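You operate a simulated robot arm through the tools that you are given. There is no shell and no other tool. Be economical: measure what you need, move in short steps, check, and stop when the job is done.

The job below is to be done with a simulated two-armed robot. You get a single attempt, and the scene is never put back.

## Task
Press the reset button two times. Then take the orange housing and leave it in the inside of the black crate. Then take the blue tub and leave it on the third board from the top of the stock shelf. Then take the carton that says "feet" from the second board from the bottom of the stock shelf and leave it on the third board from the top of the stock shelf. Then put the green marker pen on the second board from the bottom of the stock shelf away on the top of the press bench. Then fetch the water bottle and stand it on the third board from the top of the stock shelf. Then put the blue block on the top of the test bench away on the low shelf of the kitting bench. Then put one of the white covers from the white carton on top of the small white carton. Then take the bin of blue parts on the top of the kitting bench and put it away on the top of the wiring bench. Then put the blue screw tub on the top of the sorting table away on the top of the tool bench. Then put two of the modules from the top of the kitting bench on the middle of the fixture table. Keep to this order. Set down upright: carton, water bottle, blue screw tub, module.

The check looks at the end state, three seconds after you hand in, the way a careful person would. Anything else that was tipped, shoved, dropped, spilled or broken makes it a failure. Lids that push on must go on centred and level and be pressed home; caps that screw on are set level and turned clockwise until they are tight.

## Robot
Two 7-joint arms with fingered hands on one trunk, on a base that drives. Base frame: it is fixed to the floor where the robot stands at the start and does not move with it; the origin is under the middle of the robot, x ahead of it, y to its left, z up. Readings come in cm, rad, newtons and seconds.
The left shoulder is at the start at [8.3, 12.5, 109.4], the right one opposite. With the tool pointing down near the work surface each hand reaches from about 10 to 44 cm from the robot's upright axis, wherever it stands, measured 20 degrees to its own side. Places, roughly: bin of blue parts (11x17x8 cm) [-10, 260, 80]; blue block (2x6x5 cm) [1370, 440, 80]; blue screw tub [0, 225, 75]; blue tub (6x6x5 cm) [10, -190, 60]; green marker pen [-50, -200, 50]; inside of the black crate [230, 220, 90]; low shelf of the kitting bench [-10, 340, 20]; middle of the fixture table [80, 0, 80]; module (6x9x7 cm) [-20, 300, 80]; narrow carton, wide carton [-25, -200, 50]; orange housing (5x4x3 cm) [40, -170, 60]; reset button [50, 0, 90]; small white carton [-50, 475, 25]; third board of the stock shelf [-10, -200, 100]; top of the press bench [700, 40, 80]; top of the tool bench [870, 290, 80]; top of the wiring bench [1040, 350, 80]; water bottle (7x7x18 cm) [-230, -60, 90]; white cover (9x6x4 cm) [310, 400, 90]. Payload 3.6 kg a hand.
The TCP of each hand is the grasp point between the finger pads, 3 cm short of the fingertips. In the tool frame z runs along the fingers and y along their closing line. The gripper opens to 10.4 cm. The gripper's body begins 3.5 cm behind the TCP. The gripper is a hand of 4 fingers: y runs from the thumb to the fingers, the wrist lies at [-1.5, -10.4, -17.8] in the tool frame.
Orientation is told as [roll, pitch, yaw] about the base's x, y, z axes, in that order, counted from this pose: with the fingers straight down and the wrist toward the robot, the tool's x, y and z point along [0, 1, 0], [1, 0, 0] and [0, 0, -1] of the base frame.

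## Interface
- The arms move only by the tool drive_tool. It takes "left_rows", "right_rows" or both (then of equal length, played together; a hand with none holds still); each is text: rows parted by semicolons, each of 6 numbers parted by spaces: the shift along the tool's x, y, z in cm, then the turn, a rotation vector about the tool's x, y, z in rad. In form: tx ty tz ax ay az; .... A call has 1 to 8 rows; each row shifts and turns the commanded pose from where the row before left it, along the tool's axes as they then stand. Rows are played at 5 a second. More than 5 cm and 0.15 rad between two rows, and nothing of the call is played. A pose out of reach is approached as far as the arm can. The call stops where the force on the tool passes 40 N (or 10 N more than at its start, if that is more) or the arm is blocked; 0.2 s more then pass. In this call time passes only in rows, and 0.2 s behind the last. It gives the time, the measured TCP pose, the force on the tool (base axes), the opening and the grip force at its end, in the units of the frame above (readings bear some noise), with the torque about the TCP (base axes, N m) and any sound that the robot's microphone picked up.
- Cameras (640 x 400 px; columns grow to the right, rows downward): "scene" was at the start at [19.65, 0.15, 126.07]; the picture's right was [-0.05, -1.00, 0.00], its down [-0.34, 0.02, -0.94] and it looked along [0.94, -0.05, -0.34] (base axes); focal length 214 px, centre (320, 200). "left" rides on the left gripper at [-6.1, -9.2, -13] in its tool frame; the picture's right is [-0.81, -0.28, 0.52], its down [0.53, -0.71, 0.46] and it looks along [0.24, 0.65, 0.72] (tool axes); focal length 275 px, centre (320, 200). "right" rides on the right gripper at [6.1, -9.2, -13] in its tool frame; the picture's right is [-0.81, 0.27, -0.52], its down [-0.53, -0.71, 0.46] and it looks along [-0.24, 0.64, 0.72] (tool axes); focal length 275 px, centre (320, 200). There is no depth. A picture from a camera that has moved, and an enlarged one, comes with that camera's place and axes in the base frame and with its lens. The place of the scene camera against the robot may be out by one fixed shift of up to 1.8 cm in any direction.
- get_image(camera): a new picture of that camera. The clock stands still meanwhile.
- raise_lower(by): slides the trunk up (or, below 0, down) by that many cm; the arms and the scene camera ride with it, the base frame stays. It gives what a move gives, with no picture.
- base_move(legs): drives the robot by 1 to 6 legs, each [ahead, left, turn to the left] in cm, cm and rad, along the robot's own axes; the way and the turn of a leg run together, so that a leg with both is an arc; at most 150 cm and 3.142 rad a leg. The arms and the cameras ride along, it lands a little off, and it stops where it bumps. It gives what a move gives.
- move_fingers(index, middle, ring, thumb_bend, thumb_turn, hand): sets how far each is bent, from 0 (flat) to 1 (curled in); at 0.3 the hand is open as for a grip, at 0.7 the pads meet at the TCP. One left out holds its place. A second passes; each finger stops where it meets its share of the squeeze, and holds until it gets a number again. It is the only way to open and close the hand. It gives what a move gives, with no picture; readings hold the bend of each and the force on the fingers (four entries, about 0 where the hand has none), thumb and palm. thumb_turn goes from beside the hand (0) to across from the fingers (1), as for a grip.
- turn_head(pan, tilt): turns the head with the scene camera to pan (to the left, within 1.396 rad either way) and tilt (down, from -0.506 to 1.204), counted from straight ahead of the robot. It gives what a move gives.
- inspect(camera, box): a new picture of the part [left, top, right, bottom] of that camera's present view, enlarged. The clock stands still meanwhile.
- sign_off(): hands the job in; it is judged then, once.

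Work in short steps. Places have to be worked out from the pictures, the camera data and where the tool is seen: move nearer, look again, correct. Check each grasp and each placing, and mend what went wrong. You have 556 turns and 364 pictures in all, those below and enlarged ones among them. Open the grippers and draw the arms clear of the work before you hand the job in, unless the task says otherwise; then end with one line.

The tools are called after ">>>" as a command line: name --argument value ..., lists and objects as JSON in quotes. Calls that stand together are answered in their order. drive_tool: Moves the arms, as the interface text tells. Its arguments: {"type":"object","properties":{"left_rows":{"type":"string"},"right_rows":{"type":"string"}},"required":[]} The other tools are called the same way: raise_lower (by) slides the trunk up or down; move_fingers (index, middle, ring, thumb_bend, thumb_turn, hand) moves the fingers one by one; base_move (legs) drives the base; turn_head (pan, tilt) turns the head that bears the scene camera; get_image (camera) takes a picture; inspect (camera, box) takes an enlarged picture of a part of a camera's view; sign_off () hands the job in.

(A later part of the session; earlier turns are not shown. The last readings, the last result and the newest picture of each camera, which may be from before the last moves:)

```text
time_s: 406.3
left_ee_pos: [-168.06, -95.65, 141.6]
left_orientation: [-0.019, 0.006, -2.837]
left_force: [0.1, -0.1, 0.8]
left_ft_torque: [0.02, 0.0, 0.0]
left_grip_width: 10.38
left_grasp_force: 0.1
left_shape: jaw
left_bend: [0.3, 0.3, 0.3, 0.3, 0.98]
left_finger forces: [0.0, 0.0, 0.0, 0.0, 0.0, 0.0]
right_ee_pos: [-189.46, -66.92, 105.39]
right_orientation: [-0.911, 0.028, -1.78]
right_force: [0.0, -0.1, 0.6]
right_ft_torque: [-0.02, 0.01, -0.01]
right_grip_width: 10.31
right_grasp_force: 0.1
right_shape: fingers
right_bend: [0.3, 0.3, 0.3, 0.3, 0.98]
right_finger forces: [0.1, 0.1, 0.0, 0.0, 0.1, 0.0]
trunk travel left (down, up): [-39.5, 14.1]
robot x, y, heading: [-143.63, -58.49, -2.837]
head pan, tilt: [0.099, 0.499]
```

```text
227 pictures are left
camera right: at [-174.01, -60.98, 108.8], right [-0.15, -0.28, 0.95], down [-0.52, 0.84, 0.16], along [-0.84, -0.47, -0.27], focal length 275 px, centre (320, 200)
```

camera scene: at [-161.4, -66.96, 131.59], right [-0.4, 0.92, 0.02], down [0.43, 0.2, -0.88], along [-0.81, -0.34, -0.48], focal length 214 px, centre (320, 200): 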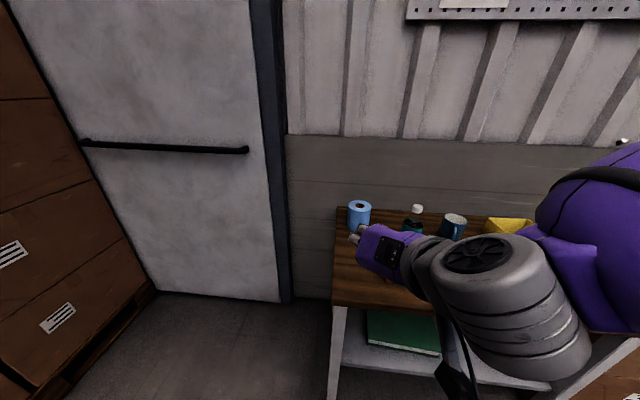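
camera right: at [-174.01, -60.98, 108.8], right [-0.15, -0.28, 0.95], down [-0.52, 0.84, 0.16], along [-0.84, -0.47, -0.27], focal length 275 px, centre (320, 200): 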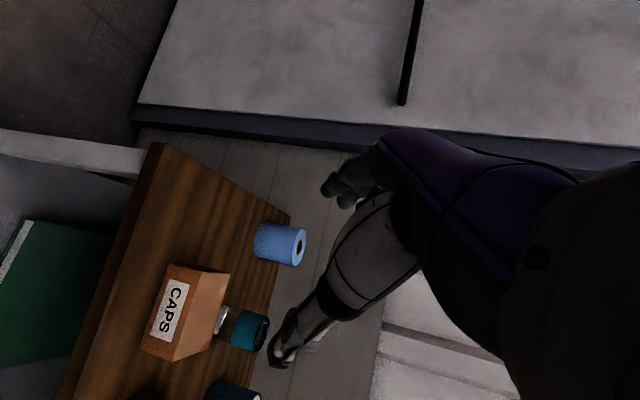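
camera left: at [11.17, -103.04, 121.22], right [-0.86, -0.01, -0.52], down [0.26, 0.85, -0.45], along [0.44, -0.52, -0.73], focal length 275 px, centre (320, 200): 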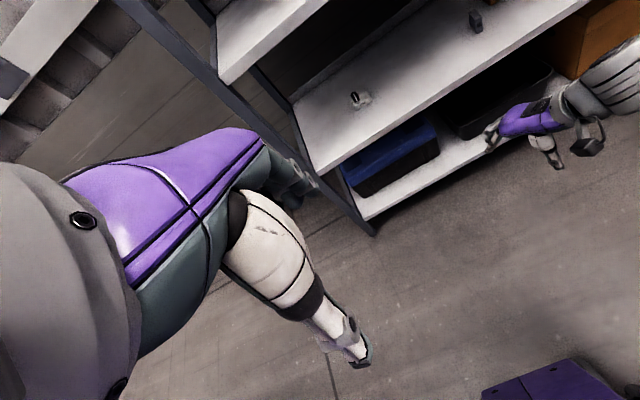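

Something blocked me on the right. I back off left 6 cm and look to the right.

>>> base_move --legs '[[0, 6, 0]]'

>>> turn_head --pan -1.3 --tilt 0.7

>>> get_image --camera "scene"

```text
time_s: 406.9
left_ee_pos: [-168.73, -94.58, 141.99]
left_orientation: [-0.006, 0.008, -2.845]
left_force: [-1.2, -0.2, 0.8]
left_ft_torque: [-0.01, -0.01, -0.02]
left_grip_width: 10.37
left_grasp_force: 0.0
left_shape: jaw
left_bend: [0.3, 0.3, 0.3, 0.3, 0.98]
left_finger forces: [0.1, 0.0, 0.1, 0.0, 0.0, 0.0]
right_ee_pos: [-189.72, -66.09, 105.25]
right_orientation: [-0.907, 0.021, -1.788]
right_force: [-0.4, 0.6, -0.5]
right_ft_torque: [0.02, 0.0, 0.01]
right_grip_width: 10.29
right_grasp_force: 0.0
right_shape: fingers
right_bend: [0.3, 0.3, 0.3, 0.3, 0.98]
right_finger forces: [0.0, 0.1, 0.0, 0.0, 0.1, 0.0]
trunk travel left (down, up): [-39.5, 14.1]
robot x, y, heading: [-143.62, -59.27, -2.836]
head pan, tilt: [0.099, 0.499]
stopped in leg 1: the robot was blocked; the commanded pose is now the measured one
```

```text
time_s: 408.5
left_ee_pos: [-168.5, -95.07, 141.88]
left_orientation: [-0.01, 0.007, -2.841]
left_force: [0.3, -0.4, -0.1]
left_ft_torque: [0.0, -0.05, -0.03]
left_grip_width: 10.4
left_grasp_force: 0.1
left_shape: jaw
left_bend: [0.3, 0.3, 0.3, 0.3, 0.98]
left_finger forces: [0.1, 0.0, 0.1, 0.0, 0.1, 0.1]
right_ee_pos: [-189.66, -66.56, 105.34]
right_orientation: [-0.907, 0.023, -1.784]
right_force: [-0.3, 0.4, 0.6]
right_ft_torque: [-0.01, -0.03, -0.04]
right_grip_width: 10.33
right_grasp_force: 0.0
right_shape: fingers
right_bend: [0.3, 0.3, 0.3, 0.3, 0.98]
right_finger forces: [0.0, 0.1, 0.0, 0.0, 0.0, 0.0]
trunk travel left (down, up): [-39.5, 14.1]
robot x, y, heading: [-143.67, -59.0, -2.839]
head pan, tilt: [-1.3, 0.7]
```

```text
226 pictures are left
camera scene: at [-157.85, -55.73, 129.95], right [0.84, 0.54, 0.0], down [0.35, -0.53, -0.77], along [-0.42, 0.65, -0.63], focal length 214 px, centre (320, 200)
```

scene: 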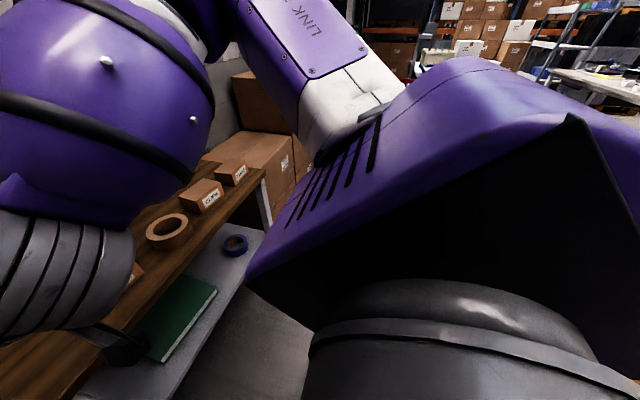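

Likely my rear corner touches the tool table's end. I move ahead 8 cm to free it.

>>> base_move --legs '[[8, 0, 0]]'

>>> turn_head --pan -1.39 --tilt 1.1

>>> get_image --camera "scene"

>>> get_image --camera "left"

```text
time_s: 409.5
left_ee_pos: [-176.42, -95.74, 142.13]
left_orientation: [0.001, 0.009, -2.835]
left_force: [-0.5, -0.4, 1.2]
left_ft_torque: [0.03, 0.01, 0.01]
left_grip_width: 10.38
left_grasp_force: 0.1
left_shape: jaw
left_bend: [0.3, 0.3, 0.3, 0.3, 0.98]
left_finger forces: [0.0, 0.0, 0.0, 0.0, 0.1, 0.1]
right_ee_pos: [-197.67, -67.81, 105.23]
right_orientation: [-0.902, 0.013, -1.78]
right_force: [-0.6, -0.5, -0.5]
right_ft_torque: [0.04, 0.02, 0.01]
right_grip_width: 10.31
right_grasp_force: 0.1
right_shape: fingers
right_bend: [0.3, 0.3, 0.3, 0.3, 0.98]
right_finger forces: [0.0, 0.1, 0.0, 0.0, 0.1, 0.0]
trunk travel left (down, up): [-39.5, 14.1]
robot x, y, heading: [-151.1, -61.42, -2.832]
head pan, tilt: [-1.3, 0.7]
```

```text
time_s: 410.4
left_ee_pos: [-176.28, -95.73, 142.11]
left_orientation: [0.004, 0.008, -2.836]
left_force: [0.1, 0.1, -0.9]
left_ft_torque: [-0.03, 0.0, 0.02]
left_grip_width: 10.37
left_grasp_force: 0.0
left_shape: jaw
left_bend: [0.3, 0.3, 0.3, 0.3, 0.98]
left_finger forces: [0.0, 0.0, 0.0, 0.0, 0.0, 0.0]
right_ee_pos: [-197.32, -67.78, 105.26]
right_orientation: [-0.902, 0.013, -1.781]
right_force: [0.0, -0.2, -0.2]
right_ft_torque: [0.01, 0.02, -0.01]
right_grip_width: 10.29
right_grasp_force: 0.0
right_shape: fingers
right_bend: [0.3, 0.3, 0.3, 0.3, 0.98]
right_finger forces: [0.0, 0.0, 0.0, 0.0, 0.0, 0.1]
trunk travel left (down, up): [-39.5, 14.1]
robot x, y, heading: [-150.98, -61.42, -2.833]
head pan, tilt: [-1.389, 1.1]
```

```text
225 pictures are left
camera scene: at [-164.08, -58.13, 126.85], right [0.88, 0.47, 0.0], down [0.42, -0.79, -0.45], along [-0.21, 0.4, -0.89], focal length 214 px, centre (320, 200)
```

scene: 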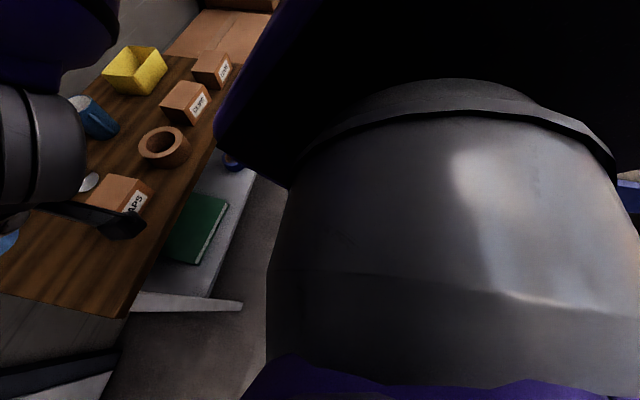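

```text
224 pictures are left
camera left: at [-169.52, -87.13, 155.22], right [0.02, 0.86, -0.52], down [0.84, -0.29, -0.45], along [-0.54, -0.43, -0.73], focal length 275 px, centre (320, 200)
```

left: 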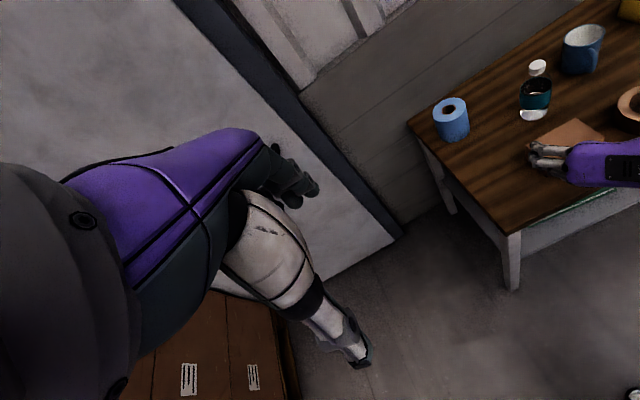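

Free again. From the left camera the bottle is at ≈ [−229.5, −62.2], z 80–97, right along my finger direction, 33 cm ahead. I lower the hand 8 cm and look with the right camera.

>>> drive_tool --right_rows "3.13 0 2.48 0 0 0;3.13 0 2.48 0 0 0"

>>> turn_head --pan 0.1 --tilt 0.55

>>> get_image --camera "right"

>>> get_image --camera "scene"

```text
time_s: 411.0
left_ee_pos: [-176.37, -95.82, 142.24]
left_orientation: [0.001, 0.007, -2.836]
left_force: [-0.2, 0.6, 0.2]
left_ft_torque: [-0.02, 0.04, 0.0]
left_grip_width: 10.39
left_grasp_force: 0.1
left_shape: jaw
left_bend: [0.3, 0.3, 0.3, 0.3, 0.98]
left_finger forces: [0.1, 0.1, 0.1, 0.0, 0.0, 0.1]
right_ee_pos: [-197.47, -67.9, 97.08]
right_orientation: [-0.901, 0.013, -1.781]
right_force: [0.0, -0.3, -0.2]
right_ft_torque: [0.0, 0.0, -0.01]
right_grip_width: 10.31
right_grasp_force: 0.0
right_shape: fingers
right_bend: [0.3, 0.3, 0.3, 0.3, 0.98]
right_finger forces: [0.0, 0.0, 0.0, 0.0, 0.0, 0.1]
trunk travel left (down, up): [-39.5, 14.1]
robot x, y, heading: [-151.08, -61.58, -2.836]
head pan, tilt: [-1.389, 1.1]
```

```text
time_s: 412.6
left_ee_pos: [-176.27, -95.72, 142.19]
left_orientation: [0.001, 0.008, -2.836]
left_force: [0.3, 0.5, 0.6]
left_ft_torque: [-0.01, -0.01, 0.03]
left_grip_width: 10.4
left_grasp_force: 0.0
left_shape: jaw
left_bend: [0.3, 0.3, 0.3, 0.3, 0.98]
left_finger forces: [0.0, 0.0, 0.0, 0.0, 0.1, 0.1]
right_ee_pos: [-197.33, -67.87, 97.11]
right_orientation: [-0.901, 0.011, -1.78]
right_force: [-1.2, 0.9, -0.5]
right_ft_torque: [0.02, 0.01, -0.01]
right_grip_width: 10.31
right_grasp_force: 0.0
right_shape: fingers
right_bend: [0.3, 0.3, 0.3, 0.3, 0.98]
right_finger forces: [0.0, 0.0, 0.1, 0.0, 0.0, 0.1]
trunk travel left (down, up): [-39.5, 14.1]
robot x, y, heading: [-151.04, -61.73, -2.83]
head pan, tilt: [0.099, 0.55]
```

```text
223 pictures are left
camera right: at [-181.83, -61.87, 100.47], right [-0.15, -0.26, 0.95], down [-0.53, 0.84, 0.14], along [-0.84, -0.48, -0.27], focal length 275 px, centre (320, 200)
```

right: 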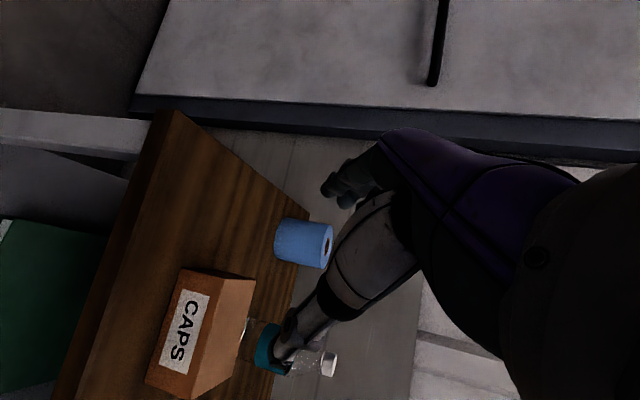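

```text
222 pictures are left
camera scene: at [-169.36, -67.27, 131.16], right [-0.4, 0.92, 0.0], down [0.48, 0.21, -0.85], along [-0.78, -0.34, -0.52], focal length 214 px, centre (320, 200)
```

scene: 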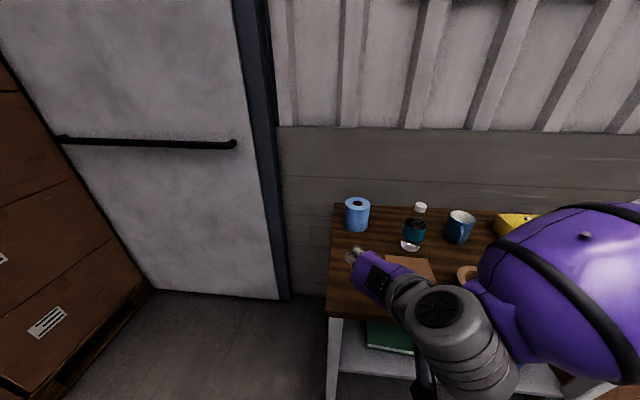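

Bottle ≈ [−229.8, −61.3]; directly along the finger direction. Base advance 15 cm along it.

>>> base_move --legs '[[13, -7.4, 0]]'

>>> get_image --camera "scene"

>>> get_image --camera "left"

>>> get_image --camera "right"

```text
time_s: 413.9
left_ee_pos: [-190.99, -92.59, 142.21]
left_orientation: [0.002, 0.008, -2.835]
left_force: [-0.4, -0.2, -0.2]
left_ft_torque: [-0.02, -0.02, 0.04]
left_grip_width: 10.4
left_grasp_force: 0.1
left_shape: jaw
left_bend: [0.3, 0.3, 0.3, 0.3, 0.98]
left_finger forces: [0.1, 0.0, 0.1, 0.1, 0.0, 0.1]
right_ee_pos: [-211.96, -64.82, 97.04]
right_orientation: [-0.9, 0.012, -1.779]
right_force: [-0.8, -0.6, 0.1]
right_ft_torque: [0.03, -0.02, -0.01]
right_grip_width: 10.32
right_grasp_force: 0.0
right_shape: fingers
right_bend: [0.3, 0.3, 0.3, 0.3, 0.98]
right_finger forces: [0.0, 0.1, 0.1, 0.0, 0.0, 0.0]
trunk travel left (down, up): [-39.5, 14.1]
robot x, y, heading: [-165.83, -58.45, -2.834]
head pan, tilt: [0.099, 0.55]
```

```text
221 pictures are left
camera scene: at [-184.08, -64.11, 131.16], right [-0.4, 0.92, 0.0], down [0.48, 0.21, -0.85], along [-0.78, -0.34, -0.52], focal length 214 px, centre (320, 200)
```

scene: 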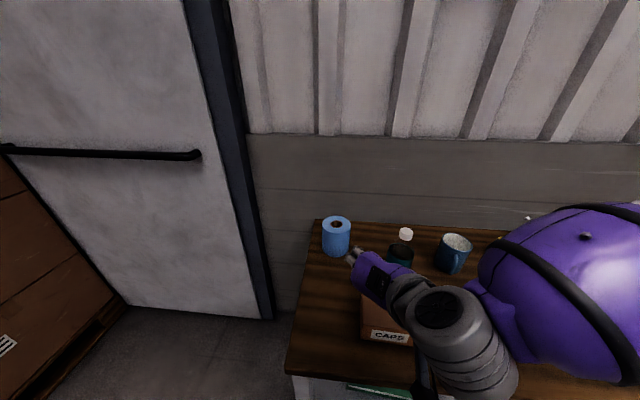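

```text
220 pictures are left
camera left: at [-184.24, -84.0, 155.21], right [0.02, 0.86, -0.52], down [0.84, -0.29, -0.45], along [-0.54, -0.43, -0.73], focal length 275 px, centre (320, 200)
```

left: 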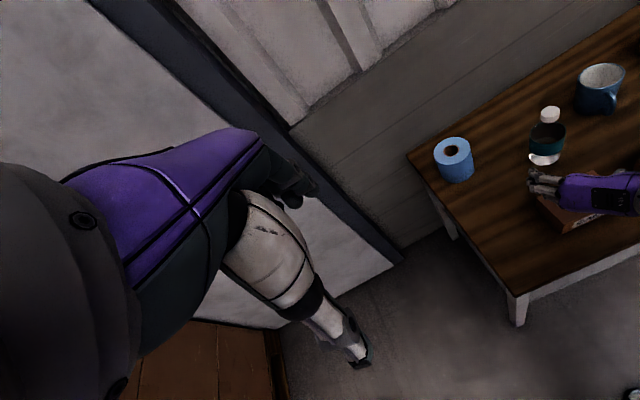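

```text
219 pictures are left
camera right: at [-196.54, -58.72, 100.44], right [-0.16, -0.26, 0.95], down [-0.53, 0.84, 0.14], along [-0.84, -0.48, -0.27], focal length 275 px, centre (320, 200)
```

right: 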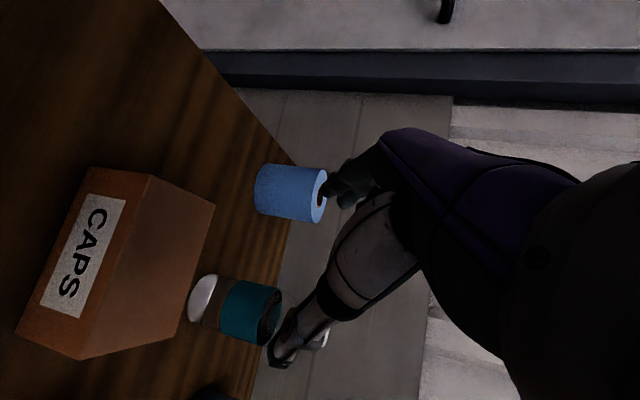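

I lower 5 cm and advance 8 cm along the finger direction, then check.

>>> drive_tool --right_rows "1.95 0.25 1.55 0 0 0;1.95 0.25 1.55 0 0 0;-2.48 0 3.13 0 0 0;-2.48 0 3.13 0 0 0"

>>> get_image --camera "right"

>>> get_image --camera "left"

```text
time_s: 414.9
left_ee_pos: [-190.95, -92.69, 142.18]
left_orientation: [0.001, 0.008, -2.836]
left_force: [-0.2, -0.7, 0.3]
left_ft_torque: [-0.01, -0.05, 0.03]
left_grip_width: 10.39
left_grasp_force: 0.1
left_shape: jaw
left_bend: [0.3, 0.3, 0.3, 0.3, 0.98]
left_finger forces: [0.0, 0.1, 0.0, 0.0, 0.0, 0.0]
right_ee_pos: [-219.9, -62.75, 96.93]
right_orientation: [-0.9, 0.015, -1.779]
right_force: [0.6, 0.0, -0.4]
right_ft_torque: [0.01, -0.01, 0.02]
right_grip_width: 10.28
right_grasp_force: 0.1
right_shape: fingers
right_bend: [0.3, 0.3, 0.3, 0.3, 0.98]
right_finger forces: [0.0, 0.0, 0.0, 0.0, 0.0, 0.1]
right hand out of reach, approached as far as the arm can: row 1, 2
trunk travel left (down, up): [-39.5, 14.1]
robot x, y, heading: [-165.65, -57.95, -2.83]
head pan, tilt: [0.099, 0.55]
```

```text
218 pictures are left
camera right: at [-204.41, -56.81, 100.35], right [-0.15, -0.26, 0.95], down [-0.53, 0.84, 0.14], along [-0.84, -0.48, -0.27], focal length 275 px, centre (320, 200)
```

right: 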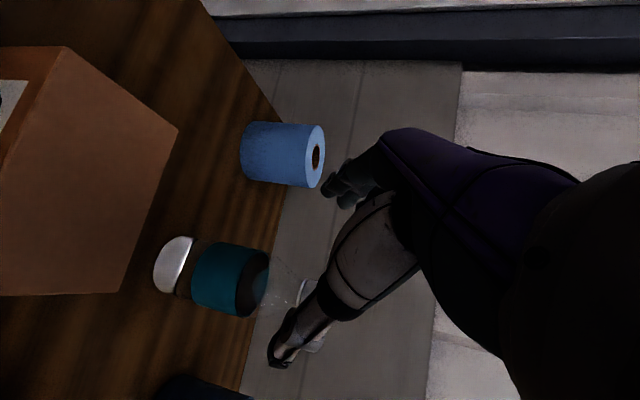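

```text
217 pictures are left
camera left: at [-184.18, -84.06, 155.21], right [0.02, 0.86, -0.52], down [0.84, -0.29, -0.45], along [-0.54, -0.43, -0.73], focal length 275 px, centre (320, 200)
```

left: 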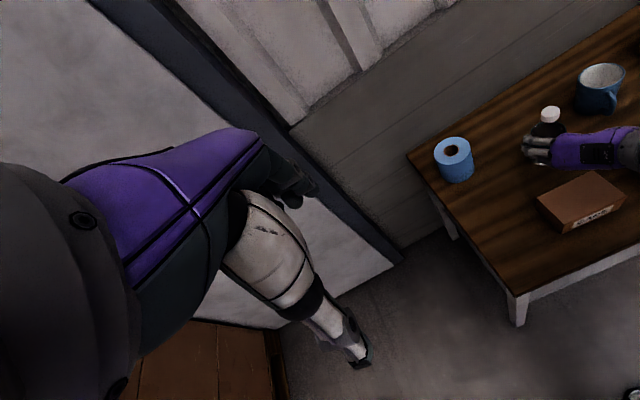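

The arm can't go lower here, so I lower the trunk 6 cm.

>>> raise_lower --by -6

>>> get_image --camera "right"

>>> get_image --camera "left"

```text
time_s: 415.9
left_ee_pos: [-191.07, -92.57, 136.17]
left_orientation: [0.002, 0.008, -2.837]
left_force: [-0.4, -0.9, -0.8]
left_ft_torque: [0.0, 0.02, 0.01]
left_grip_width: 10.41
left_grasp_force: 0.0
left_shape: jaw
left_bend: [0.3, 0.3, 0.3, 0.3, 0.98]
left_finger forces: [0.0, 0.0, 0.1, 0.0, 0.0, 0.0]
right_ee_pos: [-219.9, -62.82, 90.78]
right_orientation: [-0.902, 0.012, -1.779]
right_force: [-1.5, -0.1, -0.4]
right_ft_torque: [-0.02, 0.0, 0.01]
right_grip_width: 10.33
right_grasp_force: 0.0
right_shape: fingers
right_bend: [0.3, 0.3, 0.3, 0.3, 0.98]
right_finger forces: [0.0, 0.0, 0.1, 0.1, 0.0, 0.0]
trunk travel left (down, up): [-33.5, 20.1]
robot x, y, heading: [-165.5, -58.48, -2.838]
head pan, tilt: [0.099, 0.55]
```

```text
216 pictures are left
camera right: at [-204.46, -56.81, 94.2], right [-0.15, -0.26, 0.95], down [-0.53, 0.84, 0.14], along [-0.84, -0.48, -0.27], focal length 275 px, centre (320, 200)
```

right: 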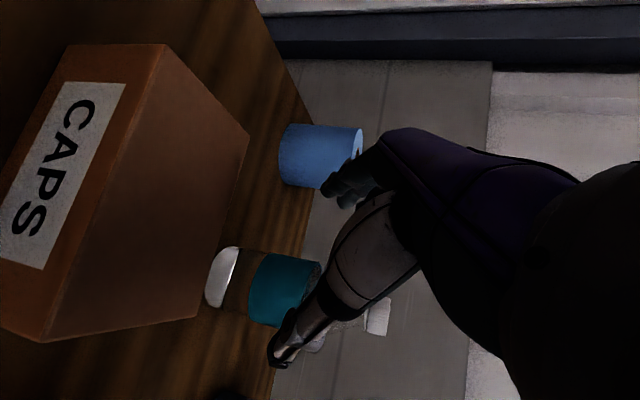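

```text
215 pictures are left
camera left: at [-184.14, -83.99, 149.22], right [0.02, 0.86, -0.52], down [0.84, -0.29, -0.45], along [-0.54, -0.43, -0.73], focal length 275 px, centre (320, 200)
```

left: 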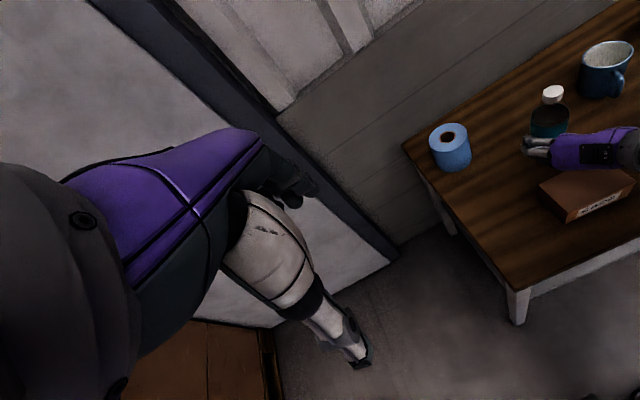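

Bottle axis is 8.2 cm ahead, centred within 0.5 cm. Advance so it is between thumb and fingers.

>>> drive_tool --right_rows "-1.27 -0.2 1.6 0 0 0;-1.27 -0.2 1.6 0 0 0;-1.27 -0.1 1.6 0 0 0;-1.1 0 1.4 0 0 0"

>>> get_image --camera "right"

>>> get_image --camera "left"

```text
time_s: 416.9
left_ee_pos: [-190.88, -92.72, 136.09]
left_orientation: [0.001, 0.009, -2.836]
left_force: [0.1, -0.5, 0.1]
left_ft_torque: [0.0, 0.05, -0.03]
left_grip_width: 10.39
left_grasp_force: 0.1
left_shape: jaw
left_bend: [0.3, 0.3, 0.3, 0.3, 0.98]
left_finger forces: [0.0, 0.1, 0.1, 0.1, 0.1, 0.0]
right_ee_pos: [-227.6, -60.65, 90.67]
right_orientation: [-0.901, 0.015, -1.779]
right_force: [0.0, -0.5, 0.1]
right_ft_torque: [0.01, 0.0, 0.03]
right_grip_width: 10.32
right_grasp_force: 0.0
right_shape: fingers
right_bend: [0.3, 0.3, 0.3, 0.3, 0.98]
right_finger forces: [0.1, 0.1, 0.1, 0.1, 0.0, 0.0]
trunk travel left (down, up): [-33.5, 20.1]
robot x, y, heading: [-165.49, -58.22, -2.832]
head pan, tilt: [0.099, 0.55]
```

```text
214 pictures are left
camera right: at [-212.12, -54.64, 94.04], right [-0.16, -0.26, 0.95], down [-0.53, 0.84, 0.14], along [-0.84, -0.48, -0.27], focal length 275 px, centre (320, 200)
```

right: 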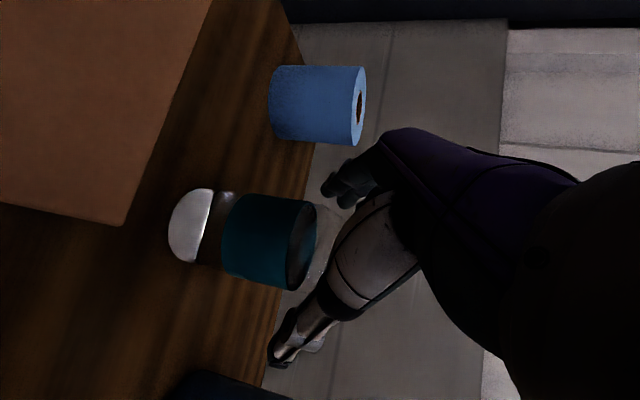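

```text
213 pictures are left
camera left: at [-184.2, -84.02, 149.21], right [0.02, 0.86, -0.52], down [0.84, -0.29, -0.45], along [-0.54, -0.43, -0.73], focal length 275 px, centre (320, 200)
```

left: 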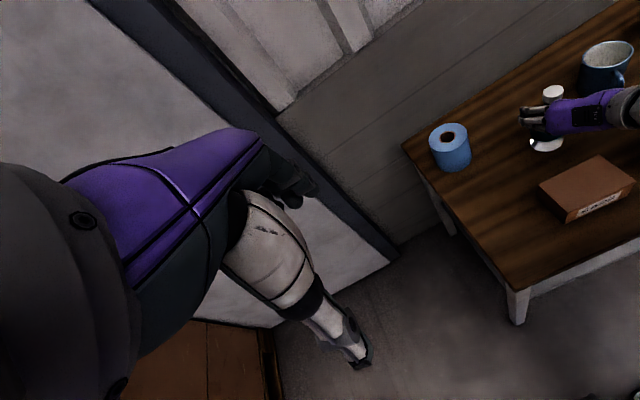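

The bottle is between thumb and fingers. Lower 2 cm more for a better hold and close.

>>> raise_lower --by -2

>>> move_fingers --hand "right" --index 0.6 --middle 0.6 --ring 0.6 --thumb_bend 0.6

>>> get_image --camera "right"

>>> get_image --camera "left"

```text
time_s: 417.6
left_ee_pos: [-190.93, -92.53, 134.24]
left_orientation: [0.002, 0.007, -2.836]
left_force: [-0.2, 0.1, -0.2]
left_ft_torque: [0.0, -0.02, -0.01]
left_grip_width: 10.39
left_grasp_force: 0.0
left_shape: jaw
left_bend: [0.3, 0.3, 0.3, 0.3, 0.98]
left_finger forces: [0.1, 0.0, 0.0, 0.0, 0.0, 0.1]
right_ee_pos: [-227.69, -60.7, 88.74]
right_orientation: [-0.903, 0.013, -1.778]
right_force: [0.2, -0.1, 0.4]
right_ft_torque: [-0.03, 0.02, -0.01]
right_grip_width: 10.29
right_grasp_force: 0.1
right_shape: fingers
right_bend: [0.3, 0.3, 0.3, 0.3, 0.98]
right_finger forces: [0.0, 0.0, 0.0, 0.0, 0.0, 0.0]
trunk travel left (down, up): [-31.5, 22.1]
robot x, y, heading: [-165.94, -57.66, -2.829]
head pan, tilt: [0.099, 0.55]
```

```text
time_s: 418.6
left_ee_pos: [-190.94, -92.76, 134.16]
left_orientation: [0.0, 0.006, -2.838]
left_force: [-0.8, -0.8, -1.1]
left_ft_torque: [0.01, -0.02, -0.02]
left_grip_width: 10.36
left_grasp_force: 0.1
left_shape: jaw
left_bend: [0.3, 0.3, 0.3, 0.3, 0.98]
left_finger forces: [0.1, 0.1, 0.0, 0.0, 0.0, 0.1]
right_ee_pos: [-227.54, -60.77, 88.9]
right_orientation: [-0.901, 0.013, -1.778]
right_force: [-0.4, -2.5, 6.4]
right_ft_torque: [-0.05, 0.19, 0.08]
right_grip_width: 5.6
right_grasp_force: 13.8
right_shape: fingers
right_bend: [0.53, 0.54, 0.55, 0.47, 0.99]
right_finger forces: [4.8, 6.4, 4.5, 0.1, 13.0, 0.0]
trunk travel left (down, up): [-31.5, 22.1]
robot x, y, heading: [-165.56, -58.32, -2.832]
head pan, tilt: [0.099, 0.55]
```

```text
212 pictures are left
camera right: at [-212.08, -54.73, 92.24], right [-0.15, -0.26, 0.95], down [-0.53, 0.84, 0.14], along [-0.84, -0.48, -0.27], focal length 275 px, centre (320, 200)
```

right: 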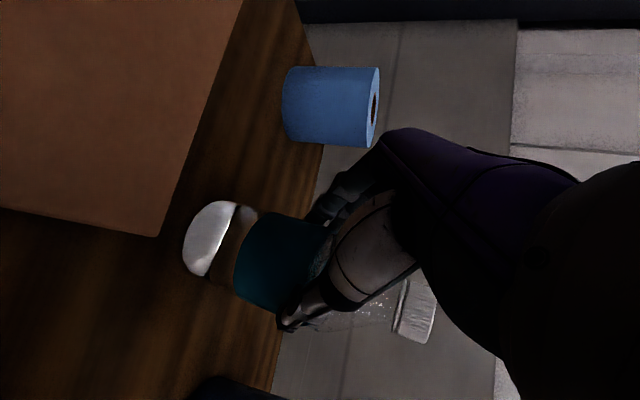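

```text
211 pictures are left
camera left: at [-184.12, -84.04, 147.22], right [0.02, 0.86, -0.52], down [0.84, -0.29, -0.45], along [-0.54, -0.43, -0.73], focal length 275 px, centre (320, 200)
```

left: 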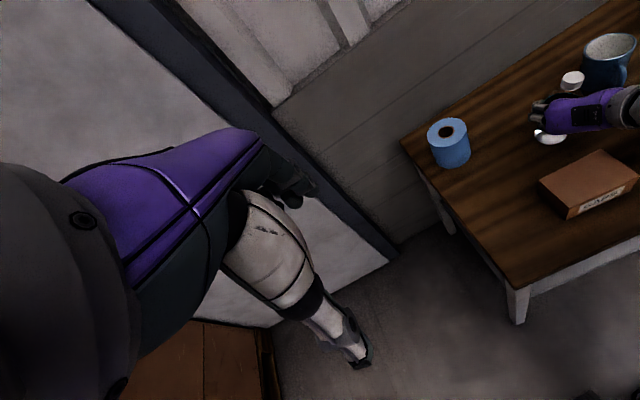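

The bottle is held but leans toward the mug side. I keep the grip, lift it by trunk, and will correct the tilt by turning the hand.

>>> raise_lower --by 10

>>> get_image --camera "left"

>>> get_image --camera "scene"

```text
time_s: 419.9
left_ee_pos: [-191.0, -92.71, 144.1]
left_orientation: [0.003, 0.008, -2.835]
left_force: [-0.4, -0.6, -0.5]
left_ft_torque: [0.02, -0.01, -0.02]
left_grip_width: 10.39
left_grasp_force: 0.0
left_shape: jaw
left_bend: [0.3, 0.3, 0.3, 0.3, 0.98]
left_finger forces: [0.0, 0.1, 0.0, 0.0, 0.1, 0.0]
right_ee_pos: [-227.73, -60.77, 98.75]
right_orientation: [-0.899, 0.014, -1.78]
right_force: [0.0, 0.1, -3.5]
right_ft_torque: [-0.03, -0.07, 0.01]
right_grip_width: 5.62
right_grasp_force: 13.2
right_shape: fingers
right_bend: [0.53, 0.54, 0.55, 0.47, 0.98]
right_finger forces: [4.3, 5.3, 3.3, 0.0, 13.7, 0.1]
trunk travel left (down, up): [-41.5, 12.1]
robot x, y, heading: [-165.61, -58.0, -2.833]
head pan, tilt: [0.099, 0.55]
```

```text
210 pictures are left
camera left: at [-184.28, -84.03, 157.18], right [0.02, 0.86, -0.52], down [0.84, -0.29, -0.45], along [-0.53, -0.43, -0.73], focal length 275 px, centre (320, 200)
```

left: 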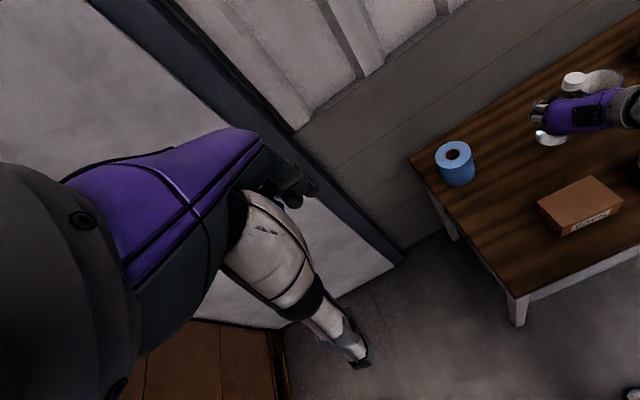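

```text
209 pictures are left
camera scene: at [-183.49, -63.95, 133.3], right [-0.4, 0.92, 0.0], down [0.48, 0.21, -0.85], along [-0.78, -0.34, -0.52], focal length 214 px, centre (320, 200)
```

scene: 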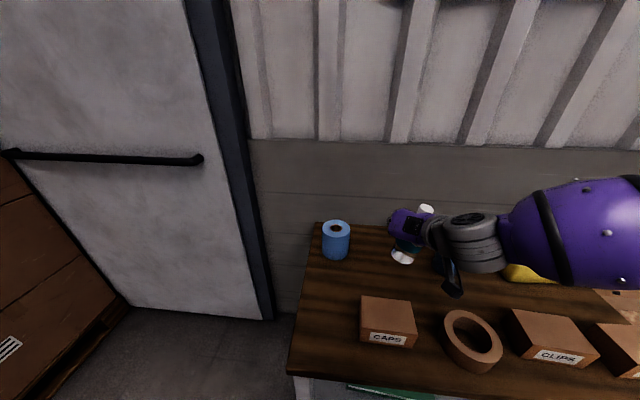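

Held (≈0.35 kg). I back away from the cabinet, then correct the lean by rotating the hand.

>>> base_move --legs '[[-12, 10, 0], [-8, 20, 0]]'

>>> drive_tool --right_rows "0 0 0 0.087 0 -0.11;0 0 0 0.087 0 -0.11"

>>> get_image --camera "left"

>>> get_image --camera "scene"

```text
time_s: 422.6
left_ee_pos: [-162.92, -115.22, 144.09]
left_orientation: [0.002, 0.008, -2.835]
left_force: [-0.1, -0.5, 0.2]
left_ft_torque: [0.02, 0.01, 0.01]
left_grip_width: 10.38
left_grasp_force: 0.1
left_shape: jaw
left_bend: [0.3, 0.3, 0.3, 0.3, 0.98]
left_finger forces: [0.1, 0.0, 0.0, 0.1, 0.0, 0.1]
right_ee_pos: [-199.59, -83.4, 98.81]
right_orientation: [-0.901, 0.015, -1.778]
right_force: [-0.2, -0.2, -2.7]
right_ft_torque: [-0.04, -0.06, -0.02]
right_grip_width: 5.56
right_grasp_force: 13.8
right_shape: fingers
right_bend: [0.53, 0.54, 0.55, 0.47, 0.98]
right_finger forces: [4.4, 5.3, 3.3, 0.0, 13.9, 0.0]
trunk travel left (down, up): [-41.5, 12.1]
robot x, y, heading: [-137.57, -80.75, -2.832]
head pan, tilt: [0.099, 0.55]
```

```text
time_s: 423.2
left_ee_pos: [-162.88, -115.22, 144.1]
left_orientation: [0.004, 0.008, -2.835]
left_force: [-0.8, 0.0, -0.9]
left_ft_torque: [0.0, 0.0, 0.02]
left_grip_width: 10.4
left_grasp_force: 0.1
left_shape: jaw
left_bend: [0.3, 0.3, 0.3, 0.3, 0.98]
left_finger forces: [0.0, 0.0, 0.0, 0.0, 0.0, 0.0]
right_ee_pos: [-199.55, -83.29, 98.79]
right_orientation: [-0.9, 0.294, -1.776]
right_force: [-0.8, 0.1, -1.5]
right_ft_torque: [-0.08, -0.04, -0.01]
right_grip_width: 5.6
right_grasp_force: 13.2
right_shape: fingers
right_bend: [0.53, 0.54, 0.55, 0.47, 0.98]
right_finger forces: [4.5, 5.3, 3.5, 0.1, 13.3, 0.0]
trunk travel left (down, up): [-41.5, 12.1]
robot x, y, heading: [-137.61, -80.51, -2.834]
head pan, tilt: [0.099, 0.55]
```

```text
208 pictures are left
camera left: at [-156.21, -106.55, 157.2], right [0.02, 0.86, -0.52], down [0.84, -0.29, -0.45], along [-0.53, -0.43, -0.73], focal length 275 px, centre (320, 200)
```

left: 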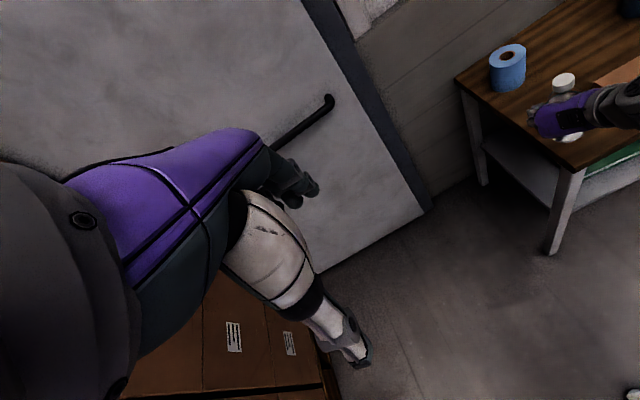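

```text
207 pictures are left
camera scene: at [-155.48, -86.49, 133.3], right [-0.4, 0.92, 0.0], down [0.48, 0.21, -0.85], along [-0.78, -0.34, -0.52], focal length 214 px, centre (320, 200)
```

scene: 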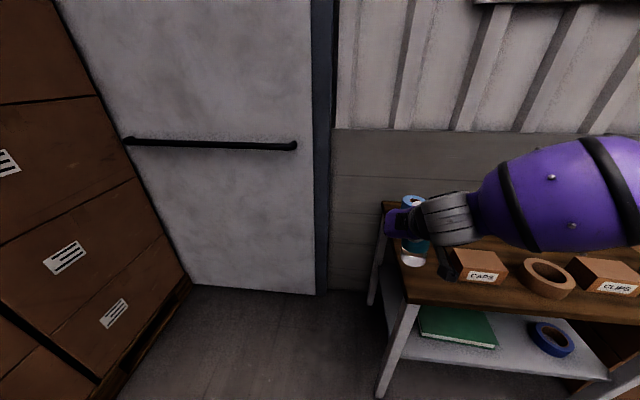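

Let me zoom in to judge the bottle's tilt now.

>>> inspect --camera "scene" --box '[370, 180, 470, 280]'

>>> inspect --camera "left" --box '[510, 50, 640, 160]'

```text
4.00 times, centred on (420, 230) of scene
camera zoom: at [-155.48, -86.49, 133.3], right [-0.4, 0.92, 0.0], down [0.48, 0.21, -0.85], along [-0.78, -0.34, -0.52], focal length 858 px, centre (-80, 80)
```

zoom: 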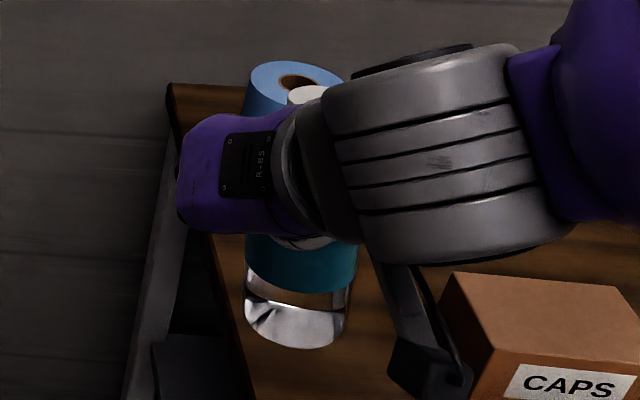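

```text
3.64 times, centred on (575, 105) of left
camera zoom: at [-156.21, -106.55, 157.2], right [0.02, 0.86, -0.52], down [0.84, -0.29, -0.45], along [-0.53, -0.43, -0.73], focal length 1001 px, centre (-607, 546)
```

zoom: 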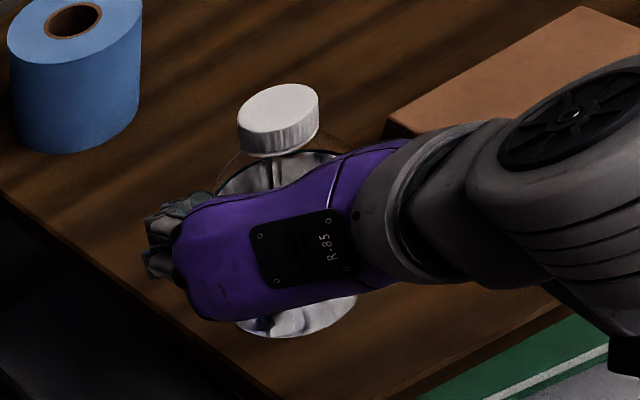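

Both views say it now leans ~9.5° the other way; rotate back 0.16 rad.

>>> drive_tool --right_rows "0 0 0 -0.05 0 0.0626;0 0 0 -0.05 0 0.0626"

>>> inspect --camera "left" --box '[510, 50, 640, 160]'

>>> inspect --camera "scene" --box '[370, 180, 470, 280]'

```text
time_s: 423.8
left_ee_pos: [-162.94, -115.11, 144.18]
left_orientation: [0.004, 0.01, -2.836]
left_force: [0.1, 0.0, -0.1]
left_ft_torque: [0.02, -0.02, 0.0]
left_grip_width: 10.37
left_grasp_force: 0.0
left_shape: jaw
left_bend: [0.3, 0.3, 0.3, 0.3, 0.98]
left_finger forces: [0.0, 0.0, 0.0, 0.0, 0.0, 0.1]
right_ee_pos: [-199.66, -83.37, 98.84]
right_orientation: [-0.899, 0.132, -1.778]
right_force: [-0.7, -0.2, -2.6]
right_ft_torque: [-0.04, -0.09, 0.02]
right_grip_width: 5.6
right_grasp_force: 13.6
right_shape: fingers
right_bend: [0.53, 0.54, 0.55, 0.47, 0.98]
right_finger forces: [4.5, 5.2, 3.4, 0.1, 13.4, 0.1]
trunk travel left (down, up): [-41.5, 12.1]
robot x, y, heading: [-137.33, -80.66, -2.832]
head pan, tilt: [0.099, 0.55]
```

```text
3.64 times, centred on (575, 105) of left
camera zoom: at [-156.19, -106.53, 157.21], right [0.02, 0.86, -0.52], down [0.84, -0.29, -0.45], along [-0.53, -0.43, -0.73], focal length 1001 px, centre (-607, 546)
```

zoom: 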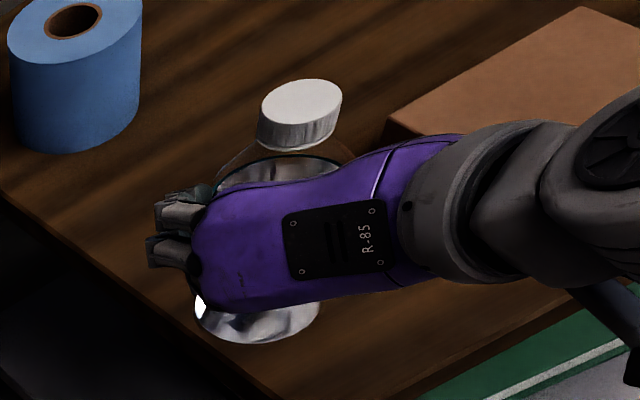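

```text
4.00 times, centred on (420, 230) of scene
camera zoom: at [-155.47, -86.48, 133.3], right [-0.4, 0.92, 0.0], down [0.48, 0.21, -0.85], along [-0.78, -0.34, -0.52], focal length 858 px, centre (-80, 80)
```

zoom: 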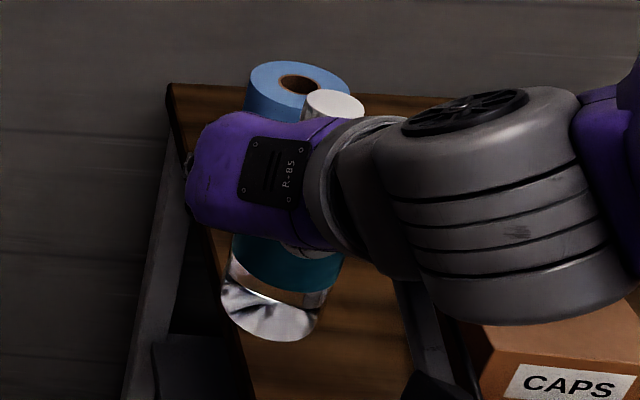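

The bottle is vertical now. Drive back past the tool table and turn to face the shelf.

>>> base_move --legs '[[0, 22, 0], [-100, 0, 0], [0, 0, 1.59]]'

>>> raise_lower --by 12

>>> turn_head --pan 0 --tilt 0.5

>>> get_image --camera "scene"

```text
time_s: 434.3
left_ee_pos: [0.95, -94.95, 144.13]
left_orientation: [0.001, 0.009, -1.228]
left_force: [-0.9, 0.3, 1.0]
left_ft_torque: [-0.01, 0.01, -0.01]
left_grip_width: 10.37
left_grasp_force: 0.1
left_shape: jaw
left_bend: [0.3, 0.3, 0.3, 0.3, 0.98]
left_finger forces: [0.0, 0.1, 0.1, 0.0, 0.0, 0.1]
right_ee_pos: [-29.71, -132.64, 98.84]
right_orientation: [-0.902, 0.134, -0.172]
right_force: [-0.1, -0.6, -2.9]
right_ft_torque: [0.07, -0.05, -0.02]
right_grip_width: 5.56
right_grasp_force: 13.1
right_shape: fingers
right_bend: [0.53, 0.54, 0.56, 0.47, 0.98]
right_finger forces: [4.4, 4.9, 3.1, 0.0, 12.6, 0.0]
trunk travel left (down, up): [-41.5, 12.1]
robot x, y, heading: [-34.12, -70.83, -1.222]
head pan, tilt: [0.099, 0.55]
```

```text
time_s: 435.8
left_ee_pos: [0.99, -95.13, 156.06]
left_orientation: [0.003, 0.011, -1.229]
left_force: [0.5, 1.1, 0.5]
left_ft_torque: [0.01, 0.01, -0.03]
left_grip_width: 10.4
left_grasp_force: 0.1
left_shape: jaw
left_bend: [0.3, 0.3, 0.3, 0.3, 0.98]
left_finger forces: [0.0, 0.0, 0.0, 0.0, 0.0, 0.0]
right_ee_pos: [-29.64, -132.76, 110.57]
right_orientation: [-0.897, 0.135, -0.171]
right_force: [-0.2, 0.1, -2.9]
right_ft_torque: [0.05, -0.03, -0.02]
right_grip_width: 5.54
right_grasp_force: 12.9
right_shape: fingers
right_bend: [0.53, 0.54, 0.56, 0.47, 0.98]
right_finger forces: [4.4, 4.9, 3.0, 0.1, 12.7, 0.0]
trunk travel left (down, up): [-53.5, 0.1]
robot x, y, heading: [-34.03, -70.88, -1.226]
head pan, tilt: [0.099, 0.55]
```

```text
time_s: 436.4
left_ee_pos: [0.88, -94.86, 156.1]
left_orientation: [0.0, 0.01, -1.229]
left_force: [-0.2, -0.2, 0.1]
left_ft_torque: [0.0, 0.0, 0.02]
left_grip_width: 10.39
left_grasp_force: 0.1
left_shape: jaw
left_bend: [0.3, 0.3, 0.3, 0.3, 0.98]
left_finger forces: [0.0, 0.0, 0.1, 0.0, 0.0, 0.0]
right_ee_pos: [-29.65, -132.82, 110.83]
right_orientation: [-0.902, 0.135, -0.172]
right_force: [0.0, 0.7, -2.5]
right_ft_torque: [0.1, -0.08, 0.0]
right_grip_width: 5.54
right_grasp_force: 12.7
right_shape: fingers
right_bend: [0.53, 0.54, 0.56, 0.47, 0.98]
right_finger forces: [4.4, 4.9, 3.1, 0.0, 12.7, 0.0]
trunk travel left (down, up): [-53.5, 0.1]
robot x, y, heading: [-34.23, -70.76, -1.223]
head pan, tilt: [0.0, 0.499]
```

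```text
202 pictures are left
camera scene: at [-32.14, -79.14, 147.11], right [-0.94, -0.34, 0.0], down [-0.16, 0.45, -0.88], along [0.3, -0.83, -0.48], focal length 214 px, centre (320, 200)
```

scene: 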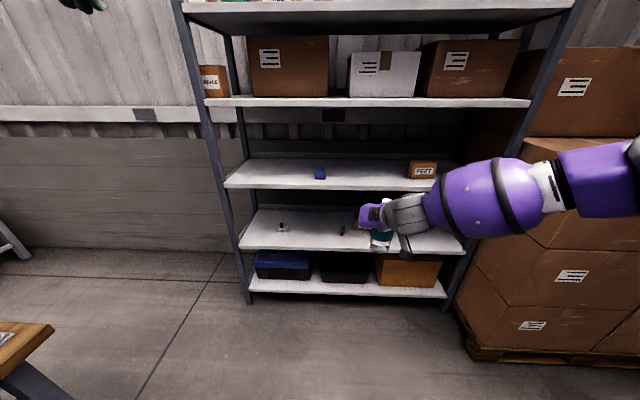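

Raise the bottle 3 cm, shift right 10 and advance 48; then look.

>>> drive_tool --right_rows "-2.33 -0.4 -1.85 0 0 0"

>>> base_move --legs '[[0, -10, 0], [46, 0, 0]]'

>>> get_image --camera "scene"

```text
time_s: 436.8
left_ee_pos: [0.81, -94.77, 156.23]
left_orientation: [0.003, 0.007, -1.229]
left_force: [-0.4, -0.2, 0.0]
left_ft_torque: [-0.01, 0.0, 0.0]
left_grip_width: 10.37
left_grasp_force: 0.1
left_shape: jaw
left_bend: [0.3, 0.3, 0.3, 0.3, 0.98]
left_finger forces: [0.0, 0.0, 0.1, 0.0, 0.0, 0.1]
right_ee_pos: [-29.87, -132.81, 114.01]
right_orientation: [-0.9, 0.133, -0.169]
right_force: [-0.3, 0.4, -1.8]
right_ft_torque: [0.09, -0.02, -0.01]
right_grip_width: 5.53
right_grasp_force: 11.9
right_shape: fingers
right_bend: [0.53, 0.54, 0.56, 0.47, 0.98]
right_finger forces: [4.5, 4.8, 3.0, 0.1, 12.8, 0.0]
trunk travel left (down, up): [-53.5, 0.1]
robot x, y, heading: [-34.33, -71.09, -1.227]
head pan, tilt: [0.0, 0.499]
```

```text
time_s: 440.3
left_ee_pos: [7.29, -140.89, 156.22]
left_orientation: [0.002, 0.007, -1.223]
left_force: [0.9, 0.9, 1.0]
left_ft_torque: [-0.03, -0.05, 0.02]
left_grip_width: 10.38
left_grasp_force: 0.1
left_shape: jaw
left_bend: [0.3, 0.3, 0.3, 0.3, 0.98]
left_finger forces: [0.0, 0.0, 0.0, 0.0, 0.0, 0.0]
right_ee_pos: [-23.14, -179.09, 113.86]
right_orientation: [-0.9, 0.133, -0.167]
right_force: [-0.1, -1.4, -2.5]
right_ft_torque: [0.07, -0.08, 0.02]
right_grip_width: 5.54
right_grasp_force: 12.6
right_shape: fingers
right_bend: [0.53, 0.55, 0.56, 0.47, 0.98]
right_finger forces: [4.4, 4.8, 3.1, 0.0, 12.7, 0.0]
trunk travel left (down, up): [-53.5, 0.1]
robot x, y, heading: [-28.57, -116.78, -1.224]
head pan, tilt: [0.0, 0.499]
```

```text
201 pictures are left
camera scene: at [-25.93, -125.21, 147.13], right [-0.94, -0.34, 0.0], down [-0.16, 0.45, -0.88], along [0.3, -0.82, -0.48], focal length 214 px, centre (320, 200)
```

scene: 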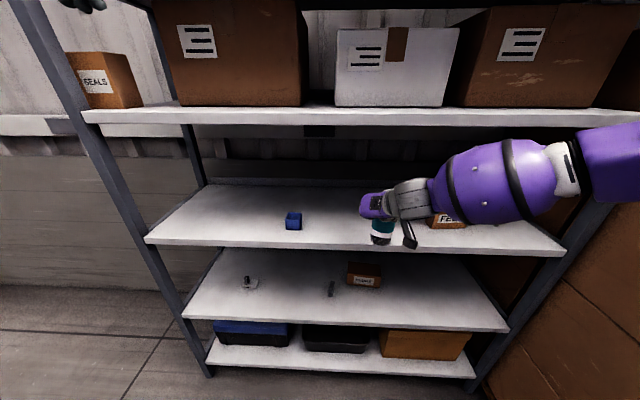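

Advance 14 more so the bottle is ~12 cm behind the front edge.

>>> base_move --legs '[[14, 0, 0]]'

>>> inspect --camera "scene" --box '[300, 160, 500, 290]'

>>> get_image --camera "right"

```text
time_s: 441.6
left_ee_pos: [11.81, -153.59, 156.38]
left_orientation: [0.003, 0.005, -1.225]
left_force: [0.1, -0.7, 0.5]
left_ft_torque: [0.01, -0.01, 0.0]
left_grip_width: 10.39
left_grasp_force: 0.0
left_shape: jaw
left_bend: [0.3, 0.3, 0.3, 0.3, 0.98]
left_finger forces: [0.0, 0.0, 0.0, 0.1, 0.0, 0.0]
right_ee_pos: [-18.75, -191.65, 113.99]
right_orientation: [-0.902, 0.132, -0.168]
right_force: [0.4, -0.2, -2.5]
right_ft_torque: [0.1, -0.08, 0.01]
right_grip_width: 5.53
right_grasp_force: 11.5
right_shape: fingers
right_bend: [0.53, 0.55, 0.56, 0.47, 0.98]
right_finger forces: [4.6, 4.8, 3.1, 0.0, 12.7, 0.1]
trunk travel left (down, up): [-53.5, 0.1]
robot x, y, heading: [-23.12, -129.75, -1.223]
head pan, tilt: [0.0, 0.499]
```

```text
3.08 times, centred on (400, 225) of scene
camera zoom: at [-21.33, -137.86, 147.15], right [-0.94, -0.34, 0.0], down [-0.16, 0.45, -0.88], along [0.3, -0.83, -0.48], focal length 660 px, centre (74, 123)
```

zoom: 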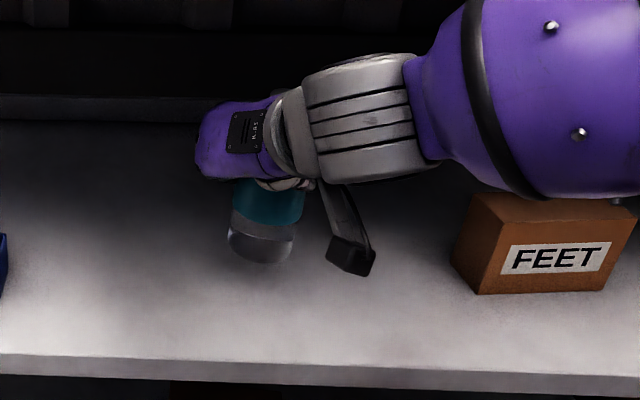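

```text
199 pictures are left
camera right: at [-25.03, -176.38, 118.4], right [0.38, -0.16, 0.91], down [-0.79, -0.56, 0.23], along [0.48, -0.81, -0.34], focal length 275 px, centre (320, 200)
```

right: 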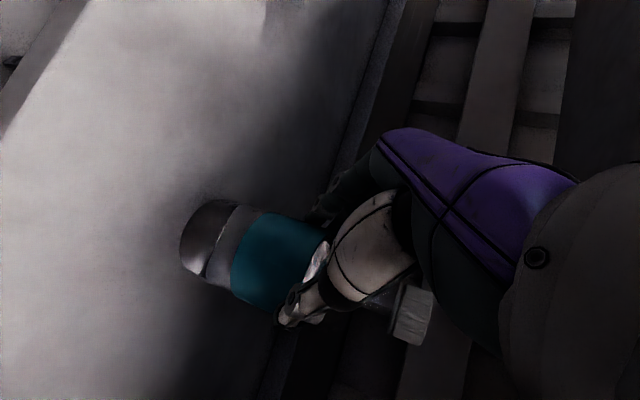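

Still vertical. Lower in small steps.

>>> drive_tool --right_rows "1.55 0.27 1.23 0 0 0;0.78 0.135 0.62 0 0 0;0.54 0.095 0.43 0 0 0;0.54 0.095 0.43 0 0 0"

```text
time_s: 442.6
left_ee_pos: [11.7, -153.41, 156.31]
left_orientation: [0.002, 0.001, -1.225]
left_force: [0.4, 0.2, 0.0]
left_ft_torque: [-0.04, -0.04, 0.01]
left_grip_width: 10.42
left_grasp_force: 0.0
left_shape: jaw
left_bend: [0.3, 0.3, 0.3, 0.3, 0.98]
left_finger forces: [0.0, 0.0, 0.0, 0.0, 0.1, 0.0]
right_ee_pos: [-18.57, -191.69, 110.27]
right_orientation: [-0.91, 0.131, -0.167]
right_force: [0.8, 5.6, 17.6]
right_ft_torque: [-0.37, 0.11, -0.12]
right_grip_width: 5.58
right_grasp_force: 14.6
right_shape: fingers
right_bend: [0.55, 0.55, 0.56, 0.47, 1.0]
right_finger forces: [4.3, 5.4, 4.2, 0.0, 14.4, 0.0]
trunk travel left (down, up): [-53.5, 0.1]
robot x, y, heading: [-23.38, -129.82, -1.222]
head pan, tilt: [0.0, 0.499]
```

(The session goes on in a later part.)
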